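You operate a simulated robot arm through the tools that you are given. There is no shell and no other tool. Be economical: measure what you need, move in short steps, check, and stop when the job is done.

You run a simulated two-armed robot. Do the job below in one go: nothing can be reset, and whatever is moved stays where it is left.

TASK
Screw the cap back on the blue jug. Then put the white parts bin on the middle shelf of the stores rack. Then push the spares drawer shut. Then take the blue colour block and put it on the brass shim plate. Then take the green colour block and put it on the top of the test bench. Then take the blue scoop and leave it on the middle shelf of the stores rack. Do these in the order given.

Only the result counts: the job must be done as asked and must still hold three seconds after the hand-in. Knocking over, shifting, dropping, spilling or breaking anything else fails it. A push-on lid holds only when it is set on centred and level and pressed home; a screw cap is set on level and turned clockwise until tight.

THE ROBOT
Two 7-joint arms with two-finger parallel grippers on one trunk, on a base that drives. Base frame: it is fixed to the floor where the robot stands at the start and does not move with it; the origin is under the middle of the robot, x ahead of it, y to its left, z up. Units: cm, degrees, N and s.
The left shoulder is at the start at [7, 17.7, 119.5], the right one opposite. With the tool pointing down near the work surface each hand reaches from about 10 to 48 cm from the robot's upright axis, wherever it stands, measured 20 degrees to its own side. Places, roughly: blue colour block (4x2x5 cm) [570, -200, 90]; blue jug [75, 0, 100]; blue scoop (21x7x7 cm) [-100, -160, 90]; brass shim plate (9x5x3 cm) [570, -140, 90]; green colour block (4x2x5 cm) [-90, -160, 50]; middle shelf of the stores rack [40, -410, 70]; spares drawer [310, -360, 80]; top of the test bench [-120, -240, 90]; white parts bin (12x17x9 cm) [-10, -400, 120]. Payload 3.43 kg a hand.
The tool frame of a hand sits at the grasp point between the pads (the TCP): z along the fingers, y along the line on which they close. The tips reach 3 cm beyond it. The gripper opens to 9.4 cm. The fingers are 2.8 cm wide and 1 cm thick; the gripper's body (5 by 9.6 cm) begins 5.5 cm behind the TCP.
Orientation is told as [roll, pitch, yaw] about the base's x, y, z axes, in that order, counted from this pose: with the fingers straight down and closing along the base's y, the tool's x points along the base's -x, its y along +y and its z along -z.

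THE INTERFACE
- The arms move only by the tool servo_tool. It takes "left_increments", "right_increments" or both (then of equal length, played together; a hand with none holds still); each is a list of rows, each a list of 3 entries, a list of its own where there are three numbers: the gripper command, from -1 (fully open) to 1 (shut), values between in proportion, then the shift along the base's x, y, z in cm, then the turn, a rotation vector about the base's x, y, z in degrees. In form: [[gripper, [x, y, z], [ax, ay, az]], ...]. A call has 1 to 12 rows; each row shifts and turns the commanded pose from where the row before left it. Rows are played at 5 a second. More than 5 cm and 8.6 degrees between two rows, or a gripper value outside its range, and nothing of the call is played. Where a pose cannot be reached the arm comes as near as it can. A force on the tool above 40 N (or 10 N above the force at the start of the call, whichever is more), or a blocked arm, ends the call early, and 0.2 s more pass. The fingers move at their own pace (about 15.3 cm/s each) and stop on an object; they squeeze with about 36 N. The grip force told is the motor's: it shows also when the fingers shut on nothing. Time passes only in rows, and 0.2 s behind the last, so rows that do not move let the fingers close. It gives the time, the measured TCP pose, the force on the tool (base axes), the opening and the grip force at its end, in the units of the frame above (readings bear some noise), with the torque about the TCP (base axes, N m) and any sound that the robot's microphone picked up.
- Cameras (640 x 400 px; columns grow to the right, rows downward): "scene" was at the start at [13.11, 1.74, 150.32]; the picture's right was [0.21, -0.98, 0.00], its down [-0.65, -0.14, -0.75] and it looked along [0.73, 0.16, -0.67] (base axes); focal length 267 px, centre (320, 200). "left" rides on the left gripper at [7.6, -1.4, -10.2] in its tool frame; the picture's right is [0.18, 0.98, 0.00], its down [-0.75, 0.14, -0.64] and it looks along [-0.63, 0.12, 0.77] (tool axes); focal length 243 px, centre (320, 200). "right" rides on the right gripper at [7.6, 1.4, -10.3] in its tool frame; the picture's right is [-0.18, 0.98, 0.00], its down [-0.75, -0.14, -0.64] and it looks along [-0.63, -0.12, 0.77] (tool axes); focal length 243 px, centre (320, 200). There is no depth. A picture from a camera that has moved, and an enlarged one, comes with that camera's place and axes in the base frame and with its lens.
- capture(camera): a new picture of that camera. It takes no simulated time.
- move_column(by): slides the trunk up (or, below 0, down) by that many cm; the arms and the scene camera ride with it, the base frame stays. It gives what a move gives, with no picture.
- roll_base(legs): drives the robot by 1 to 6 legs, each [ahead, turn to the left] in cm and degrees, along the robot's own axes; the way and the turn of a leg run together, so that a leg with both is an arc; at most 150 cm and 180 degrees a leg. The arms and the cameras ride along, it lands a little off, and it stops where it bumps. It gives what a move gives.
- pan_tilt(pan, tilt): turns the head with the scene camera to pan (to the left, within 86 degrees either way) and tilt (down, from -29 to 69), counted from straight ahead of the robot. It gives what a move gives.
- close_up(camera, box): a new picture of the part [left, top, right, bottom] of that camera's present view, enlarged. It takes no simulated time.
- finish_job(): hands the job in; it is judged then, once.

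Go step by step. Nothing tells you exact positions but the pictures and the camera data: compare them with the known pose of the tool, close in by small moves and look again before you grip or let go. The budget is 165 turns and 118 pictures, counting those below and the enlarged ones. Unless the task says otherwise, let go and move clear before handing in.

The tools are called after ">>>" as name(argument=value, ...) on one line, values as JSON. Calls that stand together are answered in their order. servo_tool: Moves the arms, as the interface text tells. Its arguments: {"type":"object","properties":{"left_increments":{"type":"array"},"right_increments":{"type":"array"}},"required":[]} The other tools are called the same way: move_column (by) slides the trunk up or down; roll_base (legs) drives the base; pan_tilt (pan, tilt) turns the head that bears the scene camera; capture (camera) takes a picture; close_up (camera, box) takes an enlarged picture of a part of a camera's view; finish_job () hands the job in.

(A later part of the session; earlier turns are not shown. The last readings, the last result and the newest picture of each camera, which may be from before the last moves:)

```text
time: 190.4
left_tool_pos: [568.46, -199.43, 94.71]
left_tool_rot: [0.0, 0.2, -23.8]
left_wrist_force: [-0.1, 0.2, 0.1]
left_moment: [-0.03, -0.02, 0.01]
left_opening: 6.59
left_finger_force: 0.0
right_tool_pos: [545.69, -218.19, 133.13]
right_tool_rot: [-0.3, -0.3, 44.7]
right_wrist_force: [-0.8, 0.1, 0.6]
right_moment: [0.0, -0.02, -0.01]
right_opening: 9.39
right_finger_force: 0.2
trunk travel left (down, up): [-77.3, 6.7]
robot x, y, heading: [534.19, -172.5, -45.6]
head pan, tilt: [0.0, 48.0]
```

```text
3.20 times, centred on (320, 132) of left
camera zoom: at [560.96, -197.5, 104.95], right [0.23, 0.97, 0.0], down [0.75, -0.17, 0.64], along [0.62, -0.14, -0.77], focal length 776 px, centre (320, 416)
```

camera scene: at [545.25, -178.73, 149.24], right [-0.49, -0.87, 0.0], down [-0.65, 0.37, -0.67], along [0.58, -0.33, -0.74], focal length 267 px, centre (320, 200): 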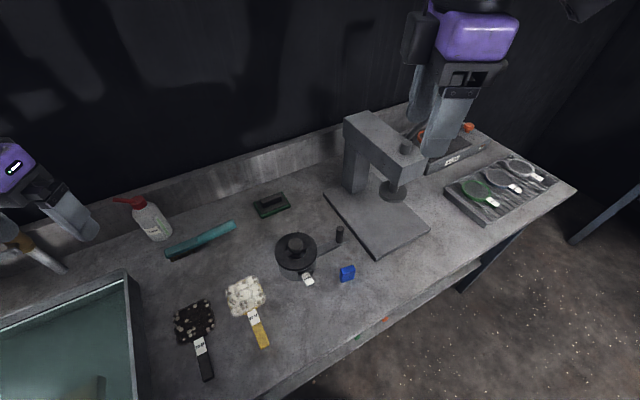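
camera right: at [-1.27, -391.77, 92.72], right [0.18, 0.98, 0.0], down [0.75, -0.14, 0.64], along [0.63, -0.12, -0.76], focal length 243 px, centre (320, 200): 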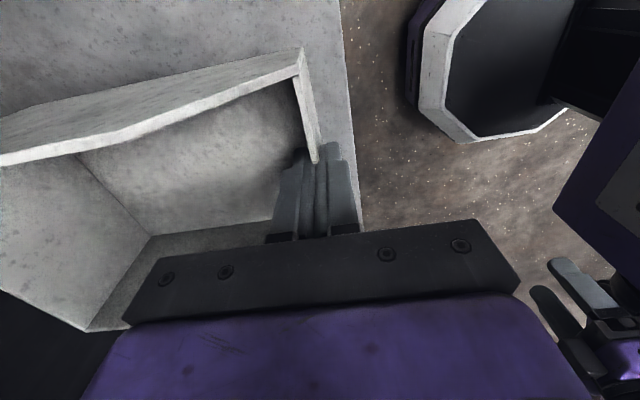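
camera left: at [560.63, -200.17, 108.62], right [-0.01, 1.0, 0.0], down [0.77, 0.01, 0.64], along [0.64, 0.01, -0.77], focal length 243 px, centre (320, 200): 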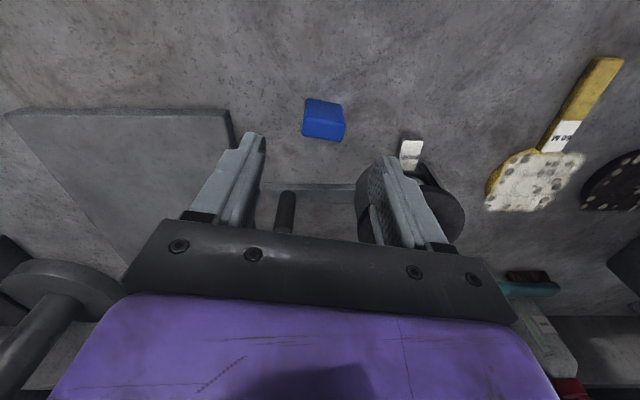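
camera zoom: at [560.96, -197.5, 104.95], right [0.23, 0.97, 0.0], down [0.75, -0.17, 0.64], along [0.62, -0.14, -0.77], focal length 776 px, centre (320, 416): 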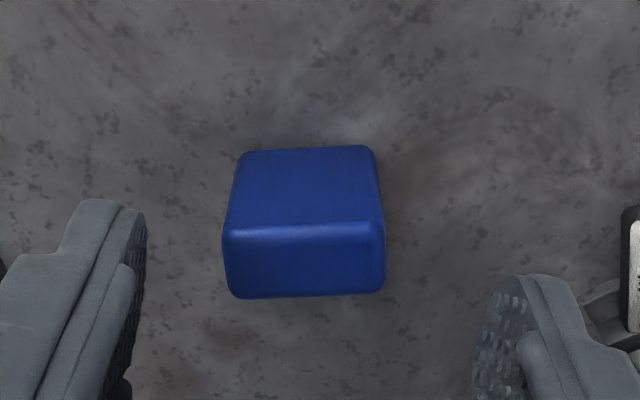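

Well aligned. Small correction, then descend with the column.

>>> servo_tool(left_increments=[[-0.4, [0.12, -0.33, 0], [0, 0, 0]], [-0.4, [0, 0, 0], [0, 0, 0]]])

>>> move_column(by=-4.6)

>>> close_up(camera="left", box=[220, 70, 420, 195])

```text
time: 191.0
left_tool_pos: [568.54, -199.87, 95.04]
left_tool_rot: [-0.4, 0.2, -23.6]
left_wrist_force: [0.0, 0.6, 0.4]
left_moment: [0.01, -0.03, 0.01]
left_opening: 6.6
left_finger_force: 0.0
right_tool_pos: [545.79, -218.2, 133.02]
right_tool_rot: [-0.3, -0.4, 44.8]
right_wrist_force: [0.5, -0.3, 0.1]
right_moment: [0.0, 0.03, -0.02]
right_opening: 9.39
right_finger_force: 0.1
trunk travel left (down, up): [-77.3, 6.7]
robot x, y, heading: [534.16, -172.14, -45.1]
head pan, tilt: [0.0, 48.0]
```

```text
time: 191.9
left_tool_pos: [568.5, -199.68, 90.24]
left_tool_rot: [-0.2, 0.4, -23.4]
left_wrist_force: [-1.4, 0.4, -0.3]
left_moment: [0.01, -0.01, 0.02]
left_opening: 6.6
left_finger_force: 0.3
right_tool_pos: [545.64, -218.02, 128.59]
right_tool_rot: [-0.3, -0.4, 44.8]
right_wrist_force: [-0.2, -0.1, 0.3]
right_moment: [-0.01, -0.03, -0.02]
right_opening: 9.39
right_finger_force: 0.0
trunk travel left (down, up): [-72.7, 11.3]
robot x, y, heading: [534.1, -172.38, -45.3]
head pan, tilt: [0.0, 48.0]
```

```text
3.20 times, centred on (320, 132) of left
camera zoom: at [561.15, -197.82, 100.44], right [0.22, 0.97, 0.0], down [0.75, -0.17, 0.64], along [0.62, -0.14, -0.77], focal length 776 px, centre (320, 416)
```

zoom: 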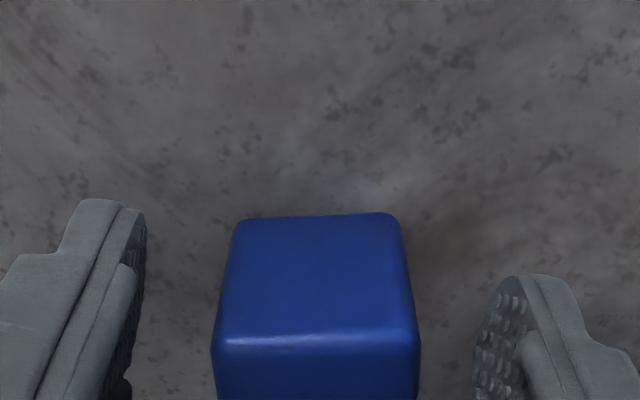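

The block sits between the fingers; a bit lower, then grip and lift with the column.

>>> move_column(by=-0.7)

>>> servo_tool(left_increments=[[1, [0, 0, 0], [0, 0, 0]], [1, [0, 0, 0], [0, 0, 0]], [1, [0, 0, 0], [0, 0, 0]], [1, [0, 0, 0], [0, 0, 0]]])

>>> move_column(by=14)

>>> capture(camera="left")

```text
time: 192.4
left_tool_pos: [568.64, -199.66, 89.45]
left_tool_rot: [-0.1, 0.3, -23.5]
left_wrist_force: [-0.9, -0.2, 0.6]
left_moment: [0.01, 0.01, -0.01]
left_opening: 6.59
left_finger_force: 0.0
right_tool_pos: [545.78, -218.19, 127.76]
right_tool_rot: [-0.3, -0.4, 44.8]
right_wrist_force: [-0.1, 0.6, 0.5]
right_moment: [0.01, 0.0, -0.01]
right_opening: 9.42
right_finger_force: 0.1
trunk travel left (down, up): [-72.0, 12.0]
robot x, y, heading: [534.03, -172.24, -45.3]
head pan, tilt: [0.0, 48.0]
```

```text
time: 193.4
left_tool_pos: [568.6, -199.65, 89.43]
left_tool_rot: [-0.2, 0.4, -23.4]
left_wrist_force: [-0.3, -0.6, 0.4]
left_moment: [0.0, -0.03, 0.01]
left_opening: 3.68
left_finger_force: 35.9
right_tool_pos: [545.7, -218.19, 127.82]
right_tool_rot: [-0.3, -0.3, 44.8]
right_wrist_force: [0.0, 0.2, -0.1]
right_moment: [0.01, 0.02, 0.0]
right_opening: 9.41
right_finger_force: 0.1
trunk travel left (down, up): [-72.0, 12.0]
robot x, y, heading: [534.02, -172.67, -45.2]
head pan, tilt: [0.0, 48.0]
```

```text
time: 194.9
left_tool_pos: [568.52, -199.72, 101.52]
left_tool_rot: [-0.3, 0.3, -23.5]
left_wrist_force: [-0.6, -0.7, -0.6]
left_moment: [-0.03, -0.03, -0.01]
left_opening: 3.68
left_finger_force: 35.5
right_tool_pos: [545.68, -218.15, 139.8]
right_tool_rot: [-0.3, -0.3, 44.8]
right_wrist_force: [0.9, 0.1, 0.1]
right_moment: [-0.01, -0.04, 0.03]
right_opening: 9.4
right_finger_force: 0.0
right hand out of reach, approached as far as the arm can: row 1
trunk travel left (down, up): [-84.0, 0.0]
robot x, y, heading: [534.2, -172.51, -45.3]
head pan, tilt: [0.0, 48.0]
```

```text
32 pictures are left
camera left: at [561.15, -197.88, 111.75], right [0.22, 0.97, 0.0], down [0.75, -0.17, 0.64], along [0.62, -0.14, -0.77], focal length 243 px, centre (320, 200)
```

left: 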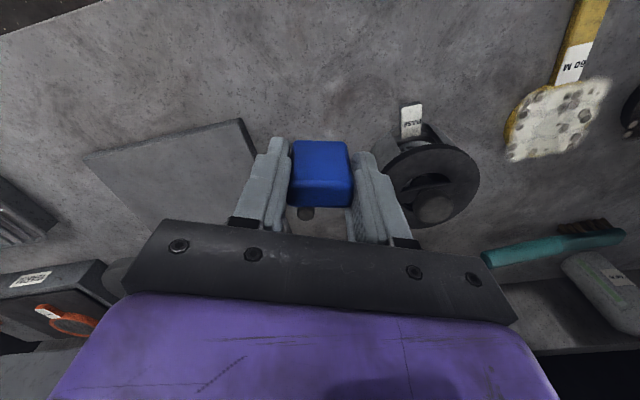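

The block is held. I'll lift it higher and turn the base left toward the tray.

>>> servo_tool(left_increments=[[1, [0, 0, 4.5], [0, 0, 0]], [1, [0, 0, 4.5], [0, 0, 0]], [1, [0, 0, 4.5], [0, 0, 0]], [1, [0, 0, 4.5], [0, 0, 0]], [1, [0, 0, 0], [0, 0, 0]]])

>>> roll_base(legs=[[0, 66]])

>>> capture(camera="left")

>>> capture(camera="scene")

```text
time: 196.1
left_tool_pos: [568.56, -199.66, 119.09]
left_tool_rot: [0.5, 0.2, -23.9]
left_wrist_force: [0.6, 0.1, 0.3]
left_moment: [0.02, 0.0, 0.0]
left_opening: 3.69
left_finger_force: 35.8
right_tool_pos: [545.76, -218.21, 139.73]
right_tool_rot: [-0.4, -0.2, 44.8]
right_wrist_force: [0.1, 0.4, 0.1]
right_moment: [0.01, -0.02, 0.02]
right_opening: 9.43
right_finger_force: 0.0
trunk travel left (down, up): [-84.0, 0.0]
robot x, y, heading: [534.24, -172.29, -45.4]
head pan, tilt: [0.0, 48.0]
```

```text
time: 199.5
left_tool_pos: [572.48, -151.26, 119.13]
left_tool_rot: [0.4, 0.2, 43.2]
left_wrist_force: [0.2, -1.2, -0.2]
left_moment: [0.0, 0.03, -0.01]
left_opening: 3.66
left_finger_force: 36.0
right_tool_pos: [580.84, -179.56, 139.83]
right_tool_rot: [-0.3, -0.3, 112.0]
right_wrist_force: [-0.1, 0.6, 0.3]
right_moment: [0.0, 0.01, 0.0]
right_opening: 9.39
right_finger_force: 0.1
trunk travel left (down, up): [-84.0, 0.0]
robot x, y, heading: [534.42, -172.08, 21.5]
head pan, tilt: [0.0, 48.0]
```

```text
31 pictures are left
camera left: at [568.16, -157.51, 129.28], right [-0.81, 0.59, 0.01], down [0.46, 0.62, 0.64], along [0.37, 0.52, -0.77], focal length 243 px, centre (320, 200)
```

left: 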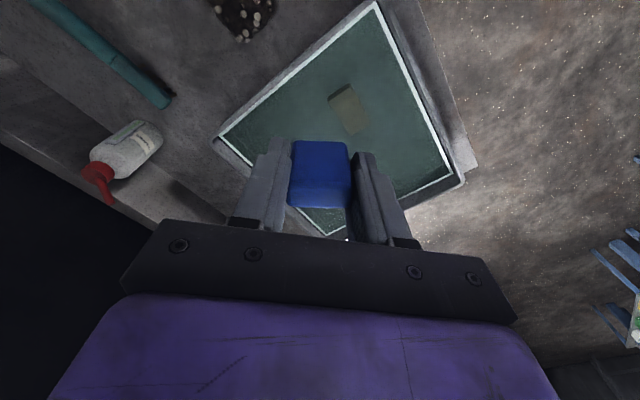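

```text
30 pictures are left
camera scene: at [546.01, -167.67, 155.94], right [0.37, -0.93, 0.0], down [-0.69, -0.28, -0.67], along [0.62, 0.25, -0.74], focal length 267 px, centre (320, 200)
```

scene: 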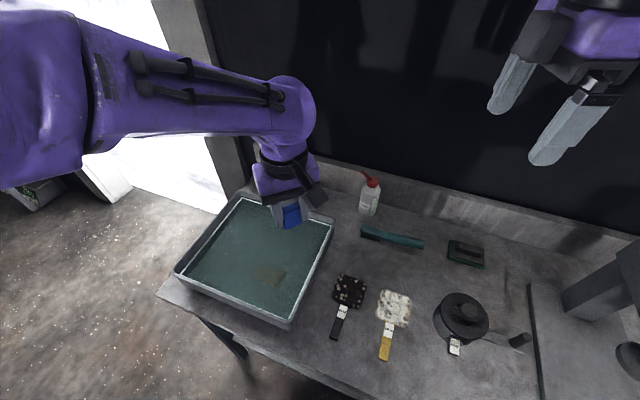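

The plate centre triangulates to [572.3, -142.3] with its long side along y. I move over it, squaring the hand to yaw 0, still high.

>>> servo_tool(left_increments=[[1, [0, 1.8, 0], [0, 0, -7.2]], [1, [0, 1.8, 0], [0, 0, -7.2]], [1, [0, 1.8, 0], [0, 0, -7.2]], [1, [0, 1.8, 0], [0, 0, -7.2]], [1, [0, 1.8, 0], [0, 0, -7.2]], [1, [0, 0, 0], [0, 0, -7.2]], [1, [0, 0, 0], [0, 0, 0]]])

>>> move_column(by=-16)

>>> close_up(camera="left", box=[220, 50, 420, 175])

>>> close_up(camera="scene", box=[170, 190, 370, 315])

```text
time: 201.1
left_tool_pos: [572.61, -142.29, 119.25]
left_tool_rot: [0.4, 0.2, 0.0]
left_wrist_force: [-0.4, -0.2, -0.6]
left_moment: [-0.02, 0.0, 0.03]
left_opening: 3.68
left_finger_force: 36.1
right_tool_pos: [580.82, -179.55, 139.77]
right_tool_rot: [-0.4, -0.4, 111.9]
right_wrist_force: [0.6, -0.1, 0.1]
right_moment: [0.0, 0.03, 0.0]
right_opening: 9.41
right_finger_force: 0.0
trunk travel left (down, up): [-84.0, 0.0]
robot x, y, heading: [534.2, -172.51, 21.9]
head pan, tilt: [0.0, 48.0]
```

```text
time: 202.9
left_tool_pos: [572.62, -142.37, 103.1]
left_tool_rot: [0.3, 0.3, 0.0]
left_wrist_force: [-0.9, 0.6, -0.4]
left_moment: [-0.01, -0.03, 0.03]
left_opening: 3.69
left_finger_force: 36.4
right_tool_pos: [580.73, -179.43, 123.65]
right_tool_rot: [-0.3, -0.4, 111.9]
right_wrist_force: [-0.2, -0.4, -1.0]
right_moment: [-0.01, 0.0, -0.01]
right_opening: 9.42
right_finger_force: 0.0
trunk travel left (down, up): [-68.0, 16.0]
robot x, y, heading: [534.46, -172.54, 21.8]
head pan, tilt: [0.0, 48.0]
```

```text
3.20 times, centred on (320, 112) of left
camera zoom: at [565.13, -143.71, 113.29], right [-0.19, 0.98, 0.01], down [0.76, 0.14, 0.64], along [0.63, 0.12, -0.77], focal length 776 px, centre (320, 480)
```

zoom: 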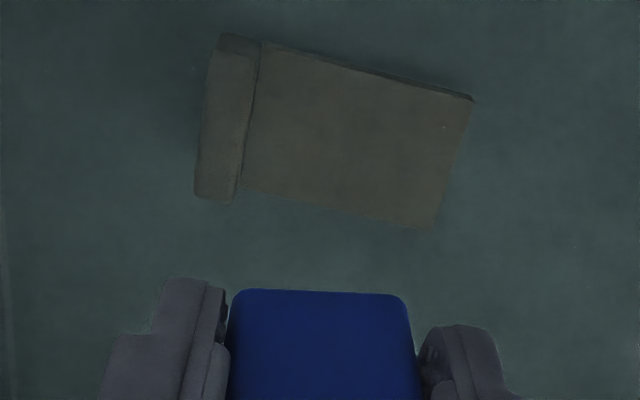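

```text
3.20 times, centred on (270, 252) of scene
camera zoom: at [545.98, -167.62, 139.94], right [0.37, -0.93, 0.0], down [-0.69, -0.28, -0.67], along [0.62, 0.25, -0.74], focal length 855 px, centre (480, 32)
```

zoom: 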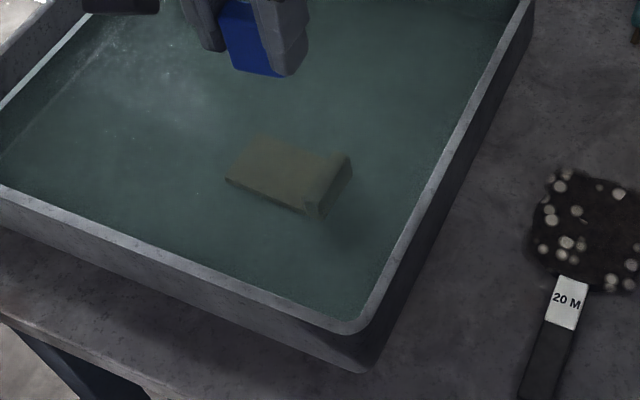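

The plate appears as a thin flat part with a thicker rib at its -y end; the flat part's centre is about [572.4, -140.9]. I'll aim for [572.4, -140.0], yaw -6°, away from the rib, and descend.

>>> servo_tool(left_increments=[[1, [-0.2, 1.2, 0], [0, 0, -3]], [1, [0, 1.2, 0], [0, 0, -3]], [1, [0, 0, 0], [0, 0, 0]]])

>>> move_column(by=-8.5)

>>> close_up(camera="left", box=[220, 70, 420, 195])

>>> close_up(camera="scene", box=[170, 190, 370, 315])

```text
time: 203.7
left_tool_pos: [572.49, -140.0, 103.11]
left_tool_rot: [0.3, 0.2, -5.9]
left_wrist_force: [-0.2, -0.3, -0.1]
left_moment: [-0.01, -0.02, -0.05]
left_opening: 3.69
left_finger_force: 35.5
right_tool_pos: [580.85, -179.51, 123.81]
right_tool_rot: [-0.3, -0.3, 112.1]
right_wrist_force: [0.5, -0.9, -0.4]
right_moment: [-0.03, 0.01, 0.01]
right_opening: 9.4
right_finger_force: 0.2
trunk travel left (down, up): [-68.0, 16.0]
robot x, y, heading: [534.35, -172.45, 21.9]
head pan, tilt: [0.0, 48.0]
```

```text
time: 204.9
left_tool_pos: [572.41, -139.93, 94.56]
left_tool_rot: [0.3, 0.1, -5.9]
left_wrist_force: [0.8, -0.7, 0.5]
left_moment: [-0.01, -0.02, -0.03]
left_opening: 3.69
left_finger_force: 35.6
right_tool_pos: [580.88, -179.39, 115.26]
right_tool_rot: [-0.3, -0.3, 111.9]
right_wrist_force: [0.2, -0.5, -0.1]
right_moment: [-0.01, 0.02, -0.01]
right_opening: 9.39
right_finger_force: 0.0
trunk travel left (down, up): [-59.5, 24.5]
robot x, y, heading: [534.04, -172.22, 21.8]
head pan, tilt: [0.0, 48.0]
```

```text
3.20 times, centred on (320, 132) of left
camera zoom: at [564.8, -140.58, 104.8], right [-0.08, 1.0, 0.01], down [0.77, 0.06, 0.64], along [0.64, 0.06, -0.77], focal length 776 px, centre (320, 416)
```

zoom: 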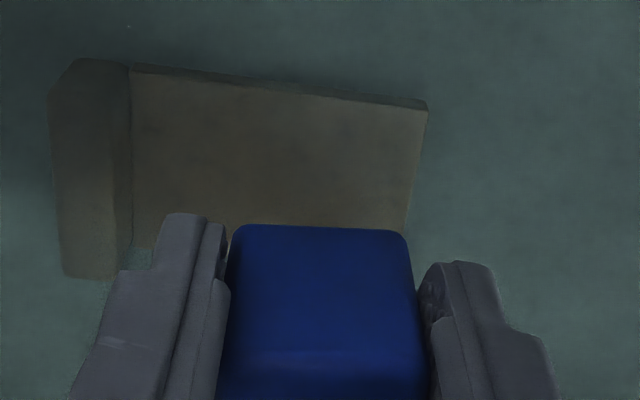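

```text
3.20 times, centred on (270, 252) of scene
camera zoom: at [545.97, -167.62, 131.44], right [0.37, -0.93, 0.0], down [-0.69, -0.28, -0.67], along [0.62, 0.25, -0.74], focal length 855 px, centre (480, 32)
```

zoom: 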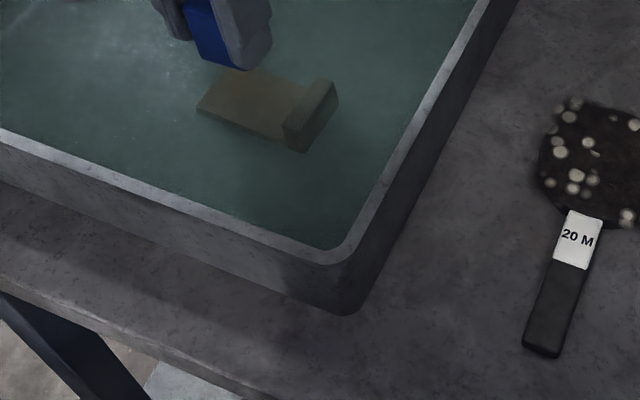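

The flat part is well under the block now, rib off to the side. Shift 0.4 cm and descend gently to contact.

>>> servo_tool(left_increments=[[1, [0, -0.4, 0], [0, 0, 0]], [1, [0, 0, -0.8], [0, 0, 0]], [1, [0, 0, -0.8], [0, 0, 0]], [1, [0, 0, -0.5], [0, 0, 0]], [1, [0, 0, -0.3], [0, 0, 0]], [1, [0, 0, -0.3], [0, 0, 0]], [1, [0, 0, -0.2], [0, 0, 0]], [1, [0, 0, -0.2], [0, 0, 0]], [1, [0, 0, 0], [0, 0, 0]]])

>>> close_up(camera="scene", box=[190, 180, 310, 255])

```text
time: 206.9
left_tool_pos: [572.45, -140.41, 91.49]
left_tool_rot: [0.4, 0.1, -5.9]
left_wrist_force: [0.3, -0.3, 0.0]
left_moment: [-0.03, 0.02, -0.03]
left_opening: 3.68
left_finger_force: 35.4
right_tool_pos: [580.78, -179.37, 115.44]
right_tool_rot: [-0.3, -0.3, 112.0]
right_wrist_force: [-0.2, 0.2, -0.1]
right_moment: [0.02, 0.0, -0.04]
right_opening: 9.39
right_finger_force: 0.0
trunk travel left (down, up): [-59.5, 24.5]
robot x, y, heading: [534.12, -172.7, 21.8]
head pan, tilt: [0.0, 48.0]
```

```text
5.33 times, centred on (250, 218) of scene
camera zoom: at [545.99, -167.61, 131.44], right [0.37, -0.93, 0.0], down [-0.69, -0.28, -0.67], along [0.62, 0.25, -0.74], focal length 1425 px, centre (693, 107)
```

zoom: 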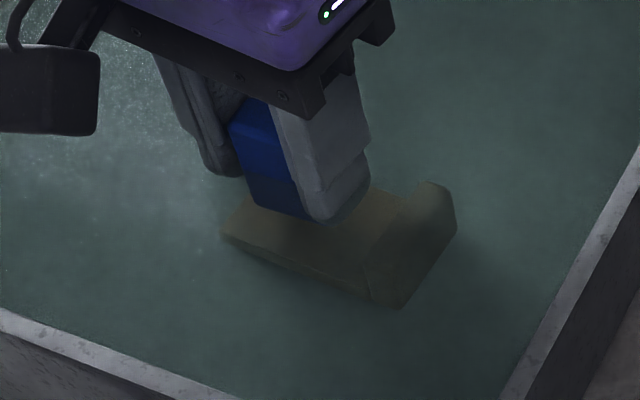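

Aligned; still no contact. Continue in small steps.

>>> servo_tool(left_increments=[[1, [0, 0, -0.3], [0, 0, 0]], [1, [0, 0, -0.3], [0, 0, 0]], [1, [0, 0, -0.2], [0, 0, 0]], [1, [0, 0, -0.2], [0, 0, 0]], [1, [0, 0, -0.2], [0, 0, 0]], [1, [0, 0, 0], [0, 0, 0]]])

```text
time: 208.3
left_tool_pos: [572.36, -140.48, 90.59]
left_tool_rot: [0.4, -0.2, -6.0]
left_wrist_force: [6.5, 7.3, 29.4]
left_moment: [-0.01, -0.21, 0.04]
left_opening: 3.69
left_finger_force: 36.2
right_tool_pos: [580.81, -179.57, 115.46]
right_tool_rot: [-0.4, -0.3, 112.0]
right_wrist_force: [-0.4, 0.0, -0.4]
right_moment: [0.0, -0.02, 0.03]
right_opening: 9.4
right_finger_force: 0.1
trunk travel left (down, up): [-59.5, 24.5]
robot x, y, heading: [534.03, -172.17, 21.7]
head pan, tilt: [0.0, 48.0]
```

Firm contact at TCP z 90.6. I relieve the pressure, open slightly and lift straight up.

>>> servo_tool(left_increments=[[1, [0, 0, 0.12], [0, 0, 0]], [0, [0, 0, 0], [0, 0, 0]], [-0.05, [0, 0, 0], [0, 0, 0]], [-0.05, [0, 0, 1], [0, 0, 0]], [-0.05, [0, 0, 2], [0, 0, 0]], [-0.05, [0, 0, 3], [0, 0, 0]], [-0.05, [0, 0, 4], [0, 0, 0]], [-0.05, [0, 0, 4], [0, 0, 0]], [-0.05, [0, 0, 4], [0, 0, 0]], [-0.05, [0, 0, 0], [0, 0, 0]]])

>>> close_up(camera="scene", box=[190, 180, 310, 255])

>>> close_up(camera="left", box=[220, 50, 420, 175])

```text
time: 210.5
left_tool_pos: [572.44, -140.3, 108.55]
left_tool_rot: [0.3, 0.3, -6.0]
left_wrist_force: [-0.5, -0.2, 0.4]
left_moment: [0.02, 0.02, 0.01]
left_opening: 4.97
left_finger_force: 0.1
right_tool_pos: [580.86, -179.46, 115.28]
right_tool_rot: [-0.3, -0.3, 112.1]
right_wrist_force: [1.6, -0.8, 0.0]
right_moment: [0.0, 0.02, 0.03]
right_opening: 9.4
right_finger_force: 0.0
trunk travel left (down, up): [-59.5, 24.5]
robot x, y, heading: [534.02, -172.2, 21.9]
head pan, tilt: [0.0, 48.0]
```

```text
5.33 times, centred on (250, 218) of scene
camera zoom: at [546.02, -167.59, 131.43], right [0.37, -0.93, 0.0], down [-0.69, -0.28, -0.67], along [0.62, 0.25, -0.74], focal length 1425 px, centre (693, 107)
```

zoom: 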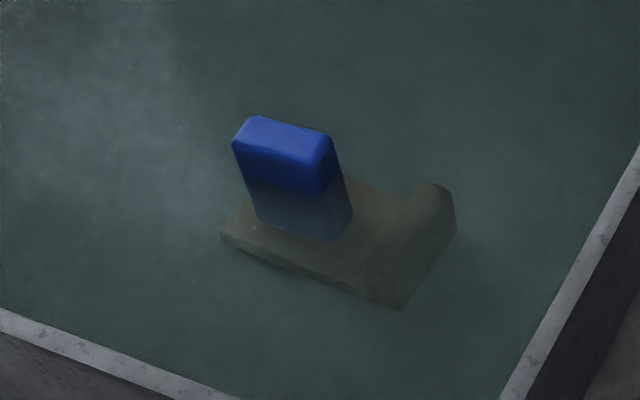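

```text
3.20 times, centred on (320, 112) of left
camera zoom: at [564.82, -140.96, 118.75], right [-0.08, 1.0, 0.01], down [0.77, 0.06, 0.64], along [0.64, 0.06, -0.77], focal length 776 px, centre (320, 480)
```

zoom: 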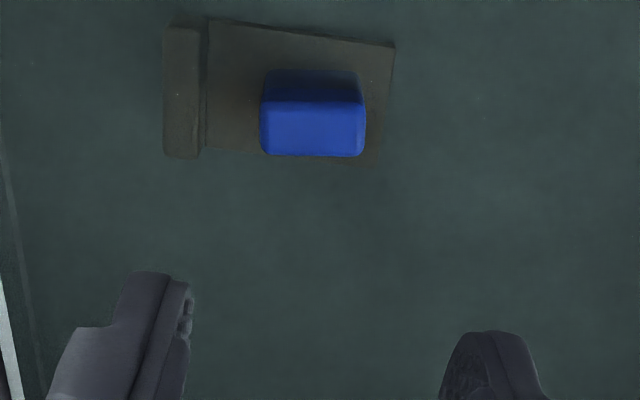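

The blue block stands on the brass plate in the tray. Next is the green block under the test bench; I back out and drive across the room.

>>> move_column(by=15)

>>> roll_base(legs=[[-60, 0], [0, 164], [150, 0], [150, 0], [150, 0]])

>>> pan_tilt(pan=-20, tilt=25)

>>> capture(camera="scene")

```text
time: 212.2
left_tool_pos: [572.44, -140.37, 123.38]
left_tool_rot: [0.3, 0.2, -5.9]
left_wrist_force: [-1.0, 0.3, -0.1]
left_moment: [0.03, -0.04, 0.01]
left_opening: 4.98
left_finger_force: 0.0
right_tool_pos: [580.83, -179.39, 130.24]
right_tool_rot: [-0.3, -0.2, 112.0]
right_wrist_force: [0.0, 0.0, 0.2]
right_moment: [-0.01, 0.02, 0.01]
right_opening: 9.39
right_finger_force: 0.0
trunk travel left (down, up): [-74.5, 9.5]
robot x, y, heading: [534.06, -171.96, 21.7]
head pan, tilt: [0.0, 48.0]
```

```text
time: 223.6
left_tool_pos: [424.51, -215.22, 123.46]
left_tool_rot: [0.4, 0.3, 157.7]
left_wrist_force: [0.0, 0.5, -0.6]
left_moment: [0.0, -0.05, 0.01]
left_opening: 4.94
left_finger_force: 0.0
right_tool_pos: [427.69, -175.4, 130.15]
right_tool_rot: [-0.2, -0.4, -84.4]
right_wrist_force: [0.3, 0.4, -0.5]
right_moment: [-0.01, -0.06, -0.01]
right_opening: 9.4
right_finger_force: 0.0
trunk travel left (down, up): [-74.5, 9.5]
robot x, y, heading: [470.42, -195.74, -174.8]
head pan, tilt: [0.0, 48.0]
stopped in leg 3: the robot was blocked; the commanded pose is now the measured one
```

```text
time: 224.5
left_tool_pos: [424.96, -215.37, 123.55]
left_tool_rot: [0.5, 0.0, 157.7]
left_wrist_force: [-0.3, 0.7, 0.4]
left_moment: [0.03, 0.03, 0.01]
left_opening: 4.92
left_finger_force: 0.0
right_tool_pos: [428.11, -175.53, 130.37]
right_tool_rot: [-0.4, -0.3, -84.4]
right_wrist_force: [-0.4, -0.5, 0.5]
right_moment: [0.01, 0.02, -0.02]
right_opening: 9.41
right_finger_force: 0.2
trunk travel left (down, up): [-74.5, 9.5]
robot x, y, heading: [470.86, -196.04, -175.0]
head pan, tilt: [-20.0, 25.0]
```

```text
22 pictures are left
camera scene: at [456.84, -193.87, 149.92], right [0.25, 0.97, 0.0], down [0.41, -0.11, -0.91], along [-0.88, 0.23, -0.42], focal length 267 px, centre (320, 200)
```

scene: 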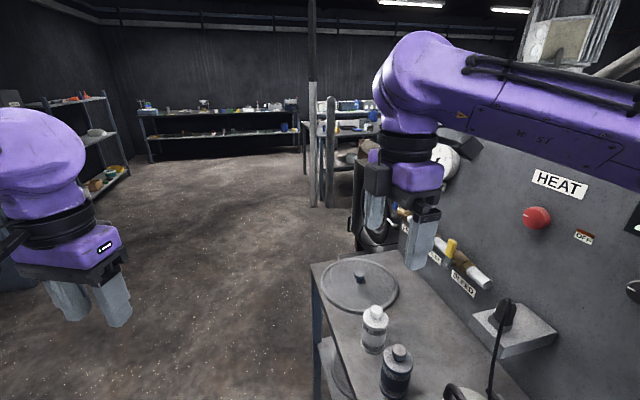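

I was blocked by the heater machine's table on my right. I'll back up, swing left to about y -240, and continue along the clear aisle.

>>> roll_base(legs=[[-15, 0], [0, 35], [72, 0], [0, -38], [150, 0], [150, 0]])

```text
time: 247.0
left_tool_pos: [79.56, -266.22, 123.5]
left_tool_rot: [0.4, 0.2, 153.9]
left_wrist_force: [0.7, -0.3, 0.6]
left_moment: [-0.01, 0.0, -0.01]
left_opening: 4.95
left_finger_force: 0.1
right_tool_pos: [85.21, -226.69, 130.29]
right_tool_rot: [-0.5, -0.3, -88.2]
right_wrist_force: [-0.1, 0.2, -0.6]
right_moment: [0.01, -0.03, -0.02]
right_opening: 9.41
right_finger_force: 0.0
trunk travel left (down, up): [-74.5, 9.5]
robot x, y, heading: [126.64, -249.75, -178.3]
head pan, tilt: [-20.0, 25.0]
```

>>> roll_base(legs=[[0, -27], [135, 0], [0, 25.3]])

>>> pan_tilt(pan=0, tilt=35)

>>> capture(camera="scene")

```text
time: 256.4
left_tool_pos: [-41.9, -205.14, 123.5]
left_tool_rot: [0.4, 0.2, 150.9]
left_wrist_force: [-0.1, 0.1, -0.1]
left_moment: [-0.03, 0.01, -0.01]
left_opening: 4.94
left_finger_force: 0.1
right_tool_pos: [-34.25, -165.9, 130.35]
right_tool_rot: [-0.2, -0.4, -91.1]
right_wrist_force: [-0.5, 0.8, -0.8]
right_moment: [0.04, 0.03, -0.01]
right_opening: 9.41
right_finger_force: 0.0
trunk travel left (down, up): [-74.5, 9.5]
robot x, y, heading: [5.89, -191.01, 178.8]
head pan, tilt: [-20.0, 25.0]
```

```text
time: 257.2
left_tool_pos: [-41.81, -205.24, 123.55]
left_tool_rot: [0.4, 0.2, 151.0]
left_wrist_force: [0.8, 0.7, -1.2]
left_moment: [-0.01, 0.01, -0.06]
left_opening: 4.95
left_finger_force: 0.0
right_tool_pos: [-34.23, -166.08, 130.41]
right_tool_rot: [-0.4, -0.3, -91.1]
right_wrist_force: [0.7, 0.2, 0.4]
right_moment: [0.01, 0.0, 0.01]
right_opening: 9.4
right_finger_force: 0.1
trunk travel left (down, up): [-74.5, 9.5]
robot x, y, heading: [5.9, -190.78, 178.8]
head pan, tilt: [0.0, 35.0]
```

```text
21 pictures are left
camera scene: at [-8.0, -190.65, 148.34], right [0.02, 1.0, 0.0], down [0.57, -0.01, -0.82], along [-0.82, 0.02, -0.57], focal length 267 px, centre (320, 200)
```

scene: 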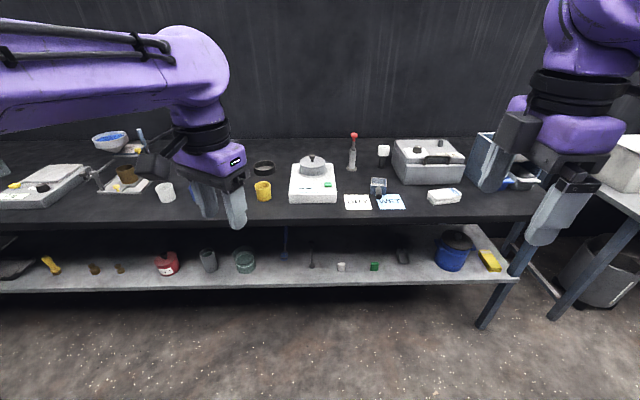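

>>> close_up(camera="scene", box=[280, 140, 520, 290])

```text
2.67 times, centred on (400, 215) of scene
camera zoom: at [-8.0, -190.65, 148.34], right [0.02, 1.0, 0.0], down [0.57, -0.01, -0.82], along [-0.82, 0.02, -0.57], focal length 712 px, centre (107, 160)
```

zoom: 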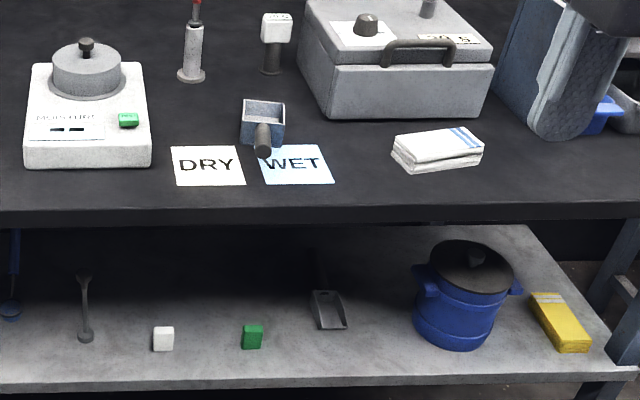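

The green block is on the lower shelf at about [-94, -162.7], the blue scoop lies on the bench top near [-104, -163]. I'll tuck the left hand back, lower the right arm here in the open, then lower the column and approach.

>>> servo_tool(left_increments=[[0, [3, -1, 0], [0, 0, 4]], [0, [3, -1, 0], [0, 0, 4]], [0, [3, -1, 0], [0, 0, 4]], [0, [3, -1, 0], [0, 0, 4]], [0, [3, -1, 0], [0, 0, 4]], [0, [3, -1, 0], [0, 0, 4]], [0, [3, -1, 0], [0, 0, 4]], [0, [3, 0, 0], [0, 0, 0]], [0, [2, 0, 0], [0, 0, 0]], [0, [2, 0, 0], [0, 0, 0]], [0, [0, 0, 0], [0, 0, 0]]], right_increments=[[-0.3, [0, 0.3, -3.9], [0, 0, 0]], [-0.3, [0, 0.3, -3.9], [0, 0, 0]], [-0.3, [0, 0.3, -3.9], [0, 0, 0]], [-0.3, [0, 0.3, -3.9], [0, 0, 0]], [-0.3, [0, 0.3, -3.9], [0, 0, 0]], [-0.3, [0, 0.3, -3.9], [0, 0, 0]], [-0.3, [0, 0.3, -3.9], [0, 0, 0]], [-0.3, [0, 0.3, -3.9], [0, 0, 0]], [-0.3, [0, 0.3, -3.9], [0, 0, 0]], [-0.3, [0, 0.3, -3], [0, 0, 0]], [-0.3, [0, 0, 0], [0, 0, 0]]])

>>> move_column(by=-34)

>>> roll_base(legs=[[45, 0]])

>>> capture(camera="right")

```text
time: 259.6
left_tool_pos: [-13.7, -212.25, 123.64]
left_tool_rot: [0.3, 0.1, 179.0]
left_wrist_force: [-0.3, -0.1, 0.1]
left_moment: [-0.04, 0.02, -0.03]
left_opening: 4.68
left_finger_force: 0.0
right_tool_pos: [-34.23, -162.91, 92.35]
right_tool_rot: [-0.3, -0.2, -91.0]
right_wrist_force: [-0.2, -0.3, -0.9]
right_moment: [0.02, 0.0, 0.03]
right_opening: 6.08
right_finger_force: 0.1
trunk travel left (down, up): [-74.5, 9.5]
robot x, y, heading: [5.84, -191.22, 178.8]
head pan, tilt: [0.0, 35.0]
```

```text
time: 262.9
left_tool_pos: [-13.69, -212.35, 89.55]
left_tool_rot: [0.3, 0.2, 179.0]
left_wrist_force: [-0.1, 0.5, 0.7]
left_moment: [0.02, -0.01, -0.01]
left_opening: 4.7
left_finger_force: 0.0
right_tool_pos: [-34.18, -162.88, 58.4]
right_tool_rot: [-0.2, -0.3, -91.1]
right_wrist_force: [-0.7, 0.0, 0.2]
right_moment: [0.03, 0.0, -0.03]
right_opening: 6.11
right_finger_force: 0.1
trunk travel left (down, up): [-40.5, 43.5]
robot x, y, heading: [6.28, -191.18, 178.8]
head pan, tilt: [0.0, 35.0]
```

```text
time: 265.7
left_tool_pos: [-58.93, -211.73, 89.51]
left_tool_rot: [0.4, 0.2, 179.5]
left_wrist_force: [-0.5, -0.1, 0.4]
left_moment: [0.0, 0.0, 0.0]
left_opening: 4.71
left_finger_force: 0.0
right_tool_pos: [-79.76, -162.53, 58.41]
right_tool_rot: [-0.2, -0.3, -90.5]
right_wrist_force: [0.0, 0.4, 0.2]
right_moment: [-0.04, -0.01, 0.0]
right_opening: 6.11
right_finger_force: 0.0
trunk travel left (down, up): [-40.5, 43.5]
robot x, y, heading: [-39.11, -189.91, 179.5]
head pan, tilt: [0.0, 35.0]
```

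```text
19 pictures are left
camera right: at [-78.21, -154.92, 68.53], right [0.98, -0.19, 0.0], down [-0.14, -0.75, 0.65], along [-0.13, -0.63, -0.76], focal length 243 px, centre (320, 200)
```

right: 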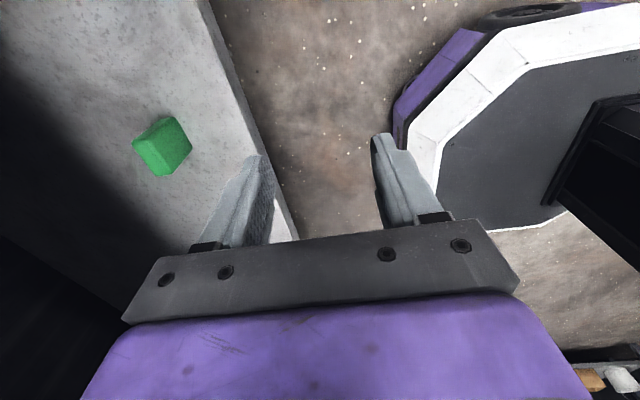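

>>> close_up(camera="right", box=[110, 95, 230, 170])

```text
5.33 times, centred on (170, 132) of right
camera zoom: at [-78.21, -154.92, 68.53], right [0.98, -0.19, 0.0], down [-0.14, -0.75, 0.65], along [-0.13, -0.63, -0.76], focal length 1294 px, centre (1120, 560)
```

zoom: 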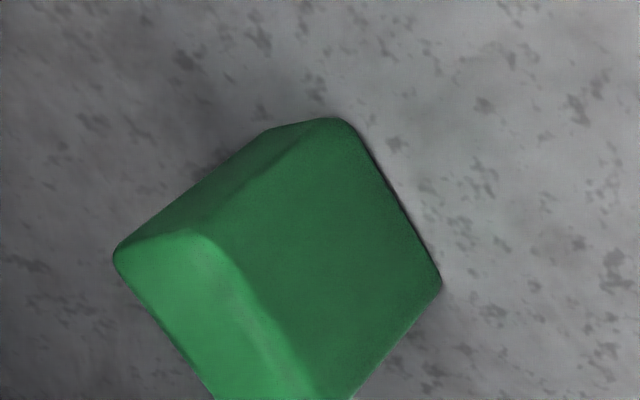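

Block top is near z 51.7, shelf 47. To keep the arm under the bench slab I'll enter low and beside the block, then slide sideways so the fingers straddle it.

>>> servo_tool(right_increments=[[-0.3, [0, 2.6, -3.3], [0, 0, 4]], [-0.3, [0, 2.6, -3.3], [0, 0, 4]], [-0.3, [0, 0, 0], [0, 0, 0]]])

>>> roll_base(legs=[[14.2, 0]])

>>> capture(camera="right")

```text
time: 266.5
left_tool_pos: [-58.76, -211.69, 89.58]
left_tool_rot: [0.3, 0.2, 179.6]
left_wrist_force: [-0.1, 0.4, 0.9]
left_moment: [0.03, 0.01, 0.0]
left_opening: 4.72
left_finger_force: 0.1
right_tool_pos: [-79.72, -157.44, 51.87]
right_tool_rot: [-0.2, -0.2, -82.4]
right_wrist_force: [0.2, -0.1, -0.1]
right_moment: [-0.01, 0.03, 0.02]
right_opening: 6.15
right_finger_force: 0.1
trunk travel left (down, up): [-40.5, 43.5]
robot x, y, heading: [-39.17, -190.68, 179.2]
head pan, tilt: [0.0, 35.0]
```

```text
time: 267.6
left_tool_pos: [-66.51, -211.61, 89.7]
left_tool_rot: [0.2, 0.0, 179.2]
left_wrist_force: [0.7, -0.3, -0.4]
left_moment: [0.04, 0.01, -0.02]
left_opening: 4.74
left_finger_force: 0.0
right_tool_pos: [-85.52, -157.63, 51.53]
right_tool_rot: [1.3, -0.8, -82.6]
right_wrist_force: [-0.4, 0.3, 0.3]
right_moment: [-0.02, 0.05, 0.0]
right_opening: 6.14
right_finger_force: 0.0
trunk travel left (down, up): [-40.5, 43.5]
robot x, y, heading: [-46.97, -190.13, 178.6]
head pan, tilt: [0.0, 35.0]
stopped in leg 1: the robot was blocked; the commanded pose is now the measured one
```

```text
17 pictures are left
camera right: at [-85.31, -149.7, 61.69], right [1.0, -0.05, 0.03], down [-0.06, -0.76, 0.65], along [-0.02, -0.65, -0.76], focal length 243 px, centre (320, 200)
```

right: 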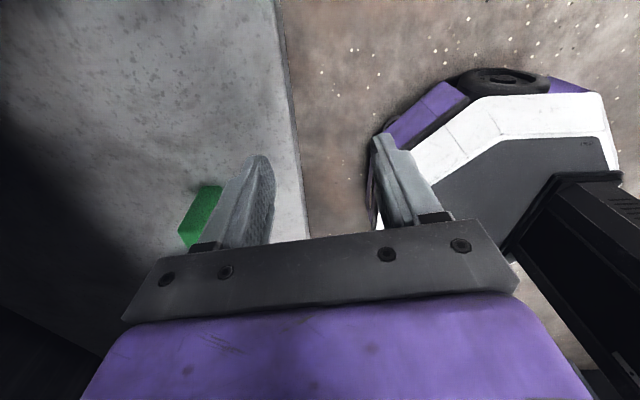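

Something blocked at x ≈ -47, likely the right arm against the bench slab. I look with the scene camera.

>>> pan_tilt(pan=-35, tilt=45)

>>> capture(camera="scene")

```text
time: 268.6
left_tool_pos: [-66.36, -211.66, 89.64]
left_tool_rot: [0.3, -0.2, 179.2]
left_wrist_force: [0.3, -0.3, -0.1]
left_moment: [0.03, -0.01, 0.0]
left_opening: 4.69
left_finger_force: 0.0
right_tool_pos: [-85.55, -157.61, 51.41]
right_tool_rot: [1.4, -0.9, -82.6]
right_wrist_force: [0.2, -0.3, -0.2]
right_moment: [0.02, 0.01, -0.05]
right_opening: 6.11
right_finger_force: 0.0
trunk travel left (down, up): [-40.5, 43.5]
robot x, y, heading: [-47.55, -190.17, 179.1]
head pan, tilt: [-35.0, 45.0]
```

```text
16 pictures are left
camera scene: at [-58.23, -185.25, 112.92], right [0.59, 0.81, 0.0], down [0.56, -0.42, -0.71], along [-0.58, 0.42, -0.7], focal length 267 px, centre (320, 200)
```

scene: 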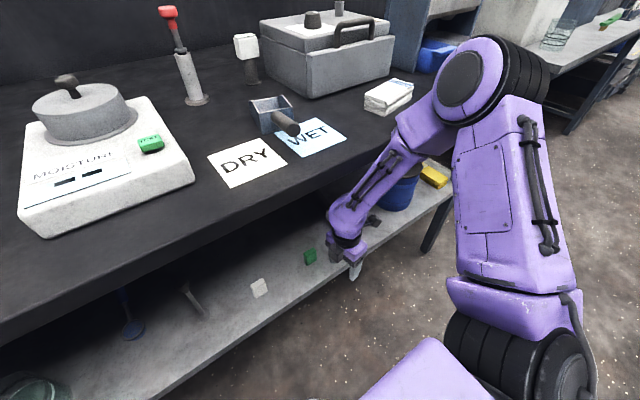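

The forearm slopes up into the slab edge. I'll back out, drop the column 31 cm and raise the hand relative to it so the forearm comes in level beneath the slab.

>>> roll_base(legs=[[-16, 0]])

>>> move_column(by=-31)

>>> servo_tool(right_increments=[[-0.3, [0, 0, 4], [0, 0, 0]], [-0.3, [0, 0, 4], [0, 0, 0]], [-0.3, [0, 0, 4], [0, 0, 0]], [-0.3, [0, 0, 4], [0, 0, 0]], [-0.3, [0, 0, 4], [0, 0, 0]], [-0.3, [0, 0, 4], [0, 0, 0]], [-0.3, [0, 0, 4], [0, 0, 0]], [-0.3, [0, 0, 3.2], [0, 0, 0]], [-0.3, [0, 0, 0], [0, 0, 0]]])

>>> capture(camera="scene")

```text
time: 270.0
left_tool_pos: [-50.81, -211.74, 89.61]
left_tool_rot: [0.4, 0.1, 179.3]
left_wrist_force: [0.0, 0.3, 0.1]
left_moment: [-0.02, 0.02, 0.02]
left_opening: 4.7
left_finger_force: 0.1
right_tool_pos: [-69.99, -157.79, 51.42]
right_tool_rot: [1.4, -1.0, -82.5]
right_wrist_force: [-0.3, -0.7, 0.8]
right_moment: [0.0, -0.01, -0.01]
right_opening: 6.11
right_finger_force: 0.1
trunk travel left (down, up): [-40.5, 43.5]
robot x, y, heading: [-31.25, -190.25, 178.5]
head pan, tilt: [-35.0, 45.0]
```

```text
time: 273.1
left_tool_pos: [-50.94, -211.78, 58.5]
left_tool_rot: [0.4, 0.3, 179.3]
left_wrist_force: [0.6, -1.1, -0.4]
left_moment: [-0.03, -0.01, -0.01]
left_opening: 4.68
left_finger_force: 0.1
right_tool_pos: [-70.09, -157.88, 20.11]
right_tool_rot: [1.5, -0.9, -82.5]
right_wrist_force: [0.1, -0.4, 0.0]
right_moment: [-0.04, -0.01, 0.03]
right_opening: 6.1
right_finger_force: 0.0
trunk travel left (down, up): [-9.5, 74.5]
robot x, y, heading: [-31.52, -190.34, 178.8]
head pan, tilt: [-35.0, 45.0]
```

```text
time: 275.1
left_tool_pos: [-50.91, -211.71, 58.49]
left_tool_rot: [0.3, 0.3, 179.4]
left_wrist_force: [-0.9, 0.5, -0.5]
left_moment: [0.01, 0.03, 0.01]
left_opening: 4.71
left_finger_force: 0.0
right_tool_pos: [-71.14, -156.67, 50.72]
right_tool_rot: [1.3, -1.8, -82.5]
right_wrist_force: [0.2, -0.1, 0.5]
right_moment: [0.01, -0.02, 0.0]
right_opening: 6.1
right_finger_force: 0.0
right hand out of reach, approached as far as the arm can: row 7, 8
trunk travel left (down, up): [-9.5, 74.5]
robot x, y, heading: [-31.35, -190.33, 179.0]
head pan, tilt: [-35.0, 45.0]
```

```text
15 pictures are left
camera scene: at [-42.98, -185.52, 81.86], right [0.59, 0.81, 0.0], down [0.57, -0.42, -0.71], along [-0.57, 0.42, -0.71], focal length 267 px, centre (320, 200)
```

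scene: 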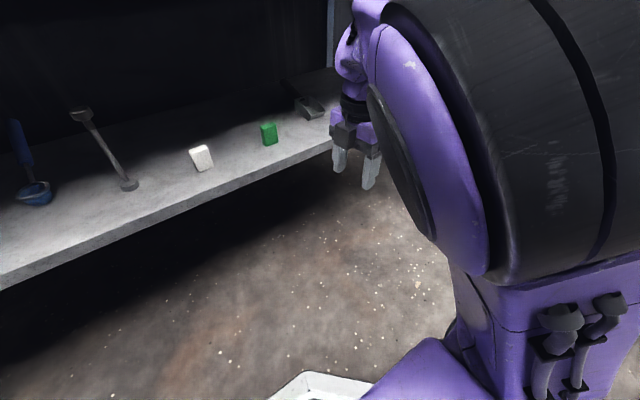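

The forearm is now low. I fix height and tilt, then drive in beside the block.

>>> servo_tool(right_increments=[[-0.3, [0, 0, -1], [1.6, 1.5, 0]], [-0.3, [0, 0, 0], [0, 0, 0]]])

>>> move_column(by=2)

>>> roll_base(legs=[[21, 0]])

>>> capture(camera="right")

```text
time: 275.7
left_tool_pos: [-50.99, -211.79, 58.58]
left_tool_rot: [0.3, 0.3, 179.3]
left_wrist_force: [0.0, 0.0, -1.0]
left_moment: [-0.02, 0.0, -0.02]
left_opening: 4.7
left_finger_force: 0.1
right_tool_pos: [-71.68, -156.33, 49.57]
right_tool_rot: [0.3, 0.0, -82.8]
right_wrist_force: [0.7, 1.0, 0.2]
right_moment: [-0.01, 0.05, -0.04]
right_opening: 6.1
right_finger_force: 0.0
right hand out of reach, approached as far as the arm can: row 1
trunk travel left (down, up): [-9.5, 74.5]
robot x, y, heading: [-31.47, -190.12, 178.5]
head pan, tilt: [-35.0, 45.0]
```

```text
time: 276.4
left_tool_pos: [-50.93, -211.75, 60.54]
left_tool_rot: [0.4, 0.2, 179.3]
left_wrist_force: [-0.2, 0.1, -0.5]
left_moment: [-0.04, 0.02, 0.01]
left_opening: 4.7
left_finger_force: 0.2
right_tool_pos: [-71.57, -156.45, 51.53]
right_tool_rot: [0.0, 0.0, -82.6]
right_wrist_force: [0.4, -0.2, 1.1]
right_moment: [0.0, 0.0, -0.01]
right_opening: 6.14
right_finger_force: 0.0
trunk travel left (down, up): [-11.5, 72.5]
robot x, y, heading: [-31.29, -190.27, 178.6]
head pan, tilt: [-35.0, 45.0]
```

```text
time: 278.0
left_tool_pos: [-72.19, -211.39, 60.59]
left_tool_rot: [0.3, 0.1, 179.4]
left_wrist_force: [0.1, 0.5, 0.8]
left_moment: [0.0, -0.01, -0.01]
left_opening: 4.7
left_finger_force: 0.1
right_tool_pos: [-92.87, -156.01, 51.69]
right_tool_rot: [0.1, -0.1, -82.6]
right_wrist_force: [0.7, 0.0, 0.5]
right_moment: [0.0, 0.0, -0.02]
right_opening: 6.07
right_finger_force: 0.2
trunk travel left (down, up): [-11.5, 72.5]
robot x, y, heading: [-52.94, -190.3, 178.7]
head pan, tilt: [-35.0, 45.0]
```

```text
14 pictures are left
camera right: at [-92.52, -148.33, 61.82], right [1.0, -0.06, 0.0], down [-0.04, -0.76, 0.64], along [-0.03, -0.64, -0.77], focal length 243 px, centre (320, 200)
```

right: 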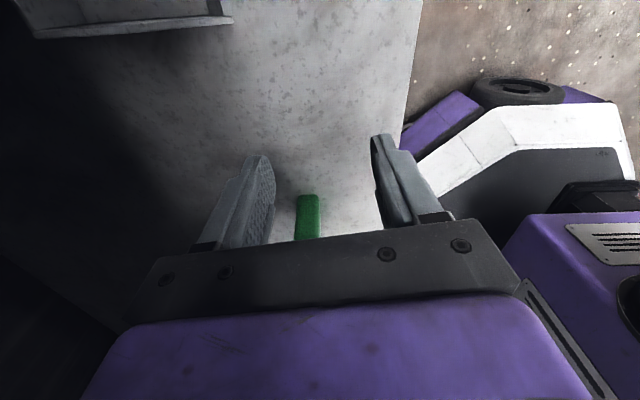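

I'm in under the slab; the block lies straight between the fingers, further in -y. Slide over it, close and lift slightly.

>>> servo_tool(right_increments=[[-0.3, [-1.1, 0, 0], [0, 0, 0]], [-0.3, [0, -2.2, 0], [0, 0, 0]], [-0.3, [0, -2.2, 0], [0, 0, 0]], [-0.3, [0, -2, -0.4], [0, 0, 0]], [-0.3, [0, 0, 0], [0, 0, 0]], [1, [0, 0, 0], [0, 0, 0]], [1, [0, 0, 0], [0, 0, 0]], [1, [0, 0, 0], [0, 0, 0]]])

>>> capture(camera="right")

```text
time: 279.8
left_tool_pos: [-72.26, -211.36, 60.5]
left_tool_rot: [0.4, 0.2, 179.3]
left_wrist_force: [-0.3, 0.7, -0.5]
left_moment: [0.0, -0.01, -0.01]
left_opening: 4.67
left_finger_force: 0.1
right_tool_pos: [-95.7, -161.61, 50.69]
right_tool_rot: [-0.2, -1.2, -82.7]
right_wrist_force: [-0.4, 0.3, 0.0]
right_moment: [0.04, 0.02, -0.03]
right_opening: 2.07
right_finger_force: 35.8
right hand out of reach, approached as far as the arm can: row 3, 4
trunk travel left (down, up): [-11.5, 72.5]
robot x, y, heading: [-53.06, -190.15, 178.6]
head pan, tilt: [-35.0, 45.0]
```

```text
13 pictures are left
camera right: at [-95.2, -153.6, 60.7], right [1.0, -0.06, 0.0], down [-0.05, -0.75, 0.66], along [-0.04, -0.66, -0.75], focal length 243 px, centre (320, 200)
```

right: 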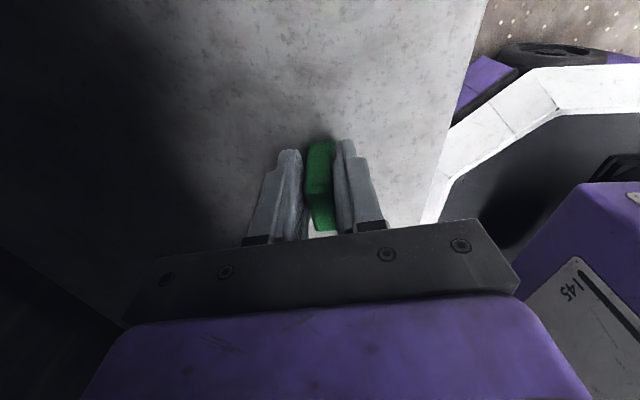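

Gripped (2.07 cm). Lift 1.5 cm with the column, back out, then raise.

>>> move_column(by=1.5)

>>> roll_base(legs=[[-40, 0]])

>>> move_column(by=40)

>>> move_column(by=21)

>>> capture(camera="right")

```text
time: 280.4
left_tool_pos: [-72.3, -211.3, 62.0]
left_tool_rot: [0.5, 0.2, 179.4]
left_wrist_force: [0.6, 1.0, -0.2]
left_moment: [0.02, -0.02, 0.04]
left_opening: 4.69
left_finger_force: 0.0
right_tool_pos: [-95.71, -161.59, 52.11]
right_tool_rot: [-0.1, -1.3, -82.7]
right_wrist_force: [0.2, -0.1, -0.7]
right_moment: [0.0, 0.01, 0.0]
right_opening: 2.07
right_finger_force: 36.2
trunk travel left (down, up): [-13.0, 71.0]
robot x, y, heading: [-52.69, -189.85, 178.7]
head pan, tilt: [-35.0, 45.0]
```

```text
time: 283.0
left_tool_pos: [-31.63, -212.29, 62.11]
left_tool_rot: [0.4, 0.2, 179.3]
left_wrist_force: [0.1, -0.6, 0.5]
left_moment: [-0.02, 0.02, -0.04]
left_opening: 4.68
left_finger_force: 0.1
right_tool_pos: [-55.1, -162.36, 51.97]
right_tool_rot: [0.0, -1.2, -82.8]
right_wrist_force: [0.1, 0.4, -0.6]
right_moment: [0.0, -0.04, -0.03]
right_opening: 2.09
right_finger_force: 36.3
trunk travel left (down, up): [-13.0, 71.0]
robot x, y, heading: [-12.11, -190.65, 178.9]
head pan, tilt: [-35.0, 45.0]
```

```text
time: 286.8
left_tool_pos: [-31.59, -212.16, 102.01]
left_tool_rot: [0.4, 0.2, 179.3]
left_wrist_force: [-0.8, 0.5, -0.2]
left_moment: [0.01, 0.01, 0.01]
left_opening: 4.71
left_finger_force: 0.0
right_tool_pos: [-55.05, -162.37, 91.98]
right_tool_rot: [-0.1, -1.6, -82.8]
right_wrist_force: [-0.3, 0.2, 0.0]
right_moment: [0.03, -0.03, 0.03]
right_opening: 2.08
right_finger_force: 35.8
trunk travel left (down, up): [-53.0, 31.0]
robot x, y, heading: [-12.16, -190.88, 178.7]
head pan, tilt: [-35.0, 45.0]
```

```text
time: 289.0
left_tool_pos: [-31.62, -212.23, 123.05]
left_tool_rot: [0.4, 0.2, 179.3]
left_wrist_force: [-0.1, 0.0, -0.2]
left_moment: [-0.03, 0.0, 0.0]
left_opening: 4.68
left_finger_force: 0.1
right_tool_pos: [-55.04, -162.4, 113.09]
right_tool_rot: [0.0, -1.5, -82.9]
right_wrist_force: [0.3, 0.0, -0.3]
right_moment: [0.02, 0.0, -0.03]
right_opening: 2.08
right_finger_force: 36.4
trunk travel left (down, up): [-74.0, 10.0]
robot x, y, heading: [-12.19, -190.6, 179.0]
head pan, tilt: [-35.0, 45.0]
```

```text
12 pictures are left
camera right: at [-54.57, -154.36, 123.08], right [1.0, -0.06, 0.0], down [-0.05, -0.75, 0.66], along [-0.04, -0.66, -0.75], focal length 243 px, centre (320, 200)
```

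right: 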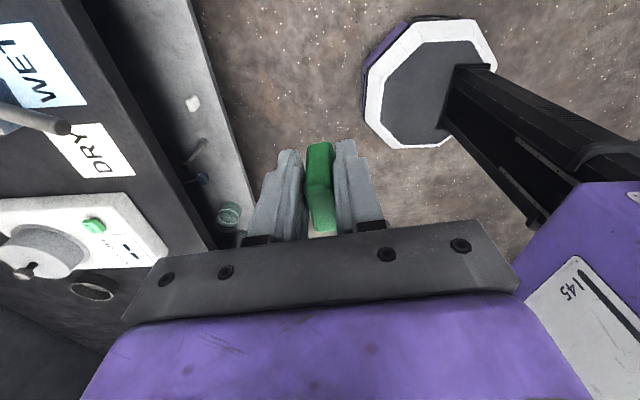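

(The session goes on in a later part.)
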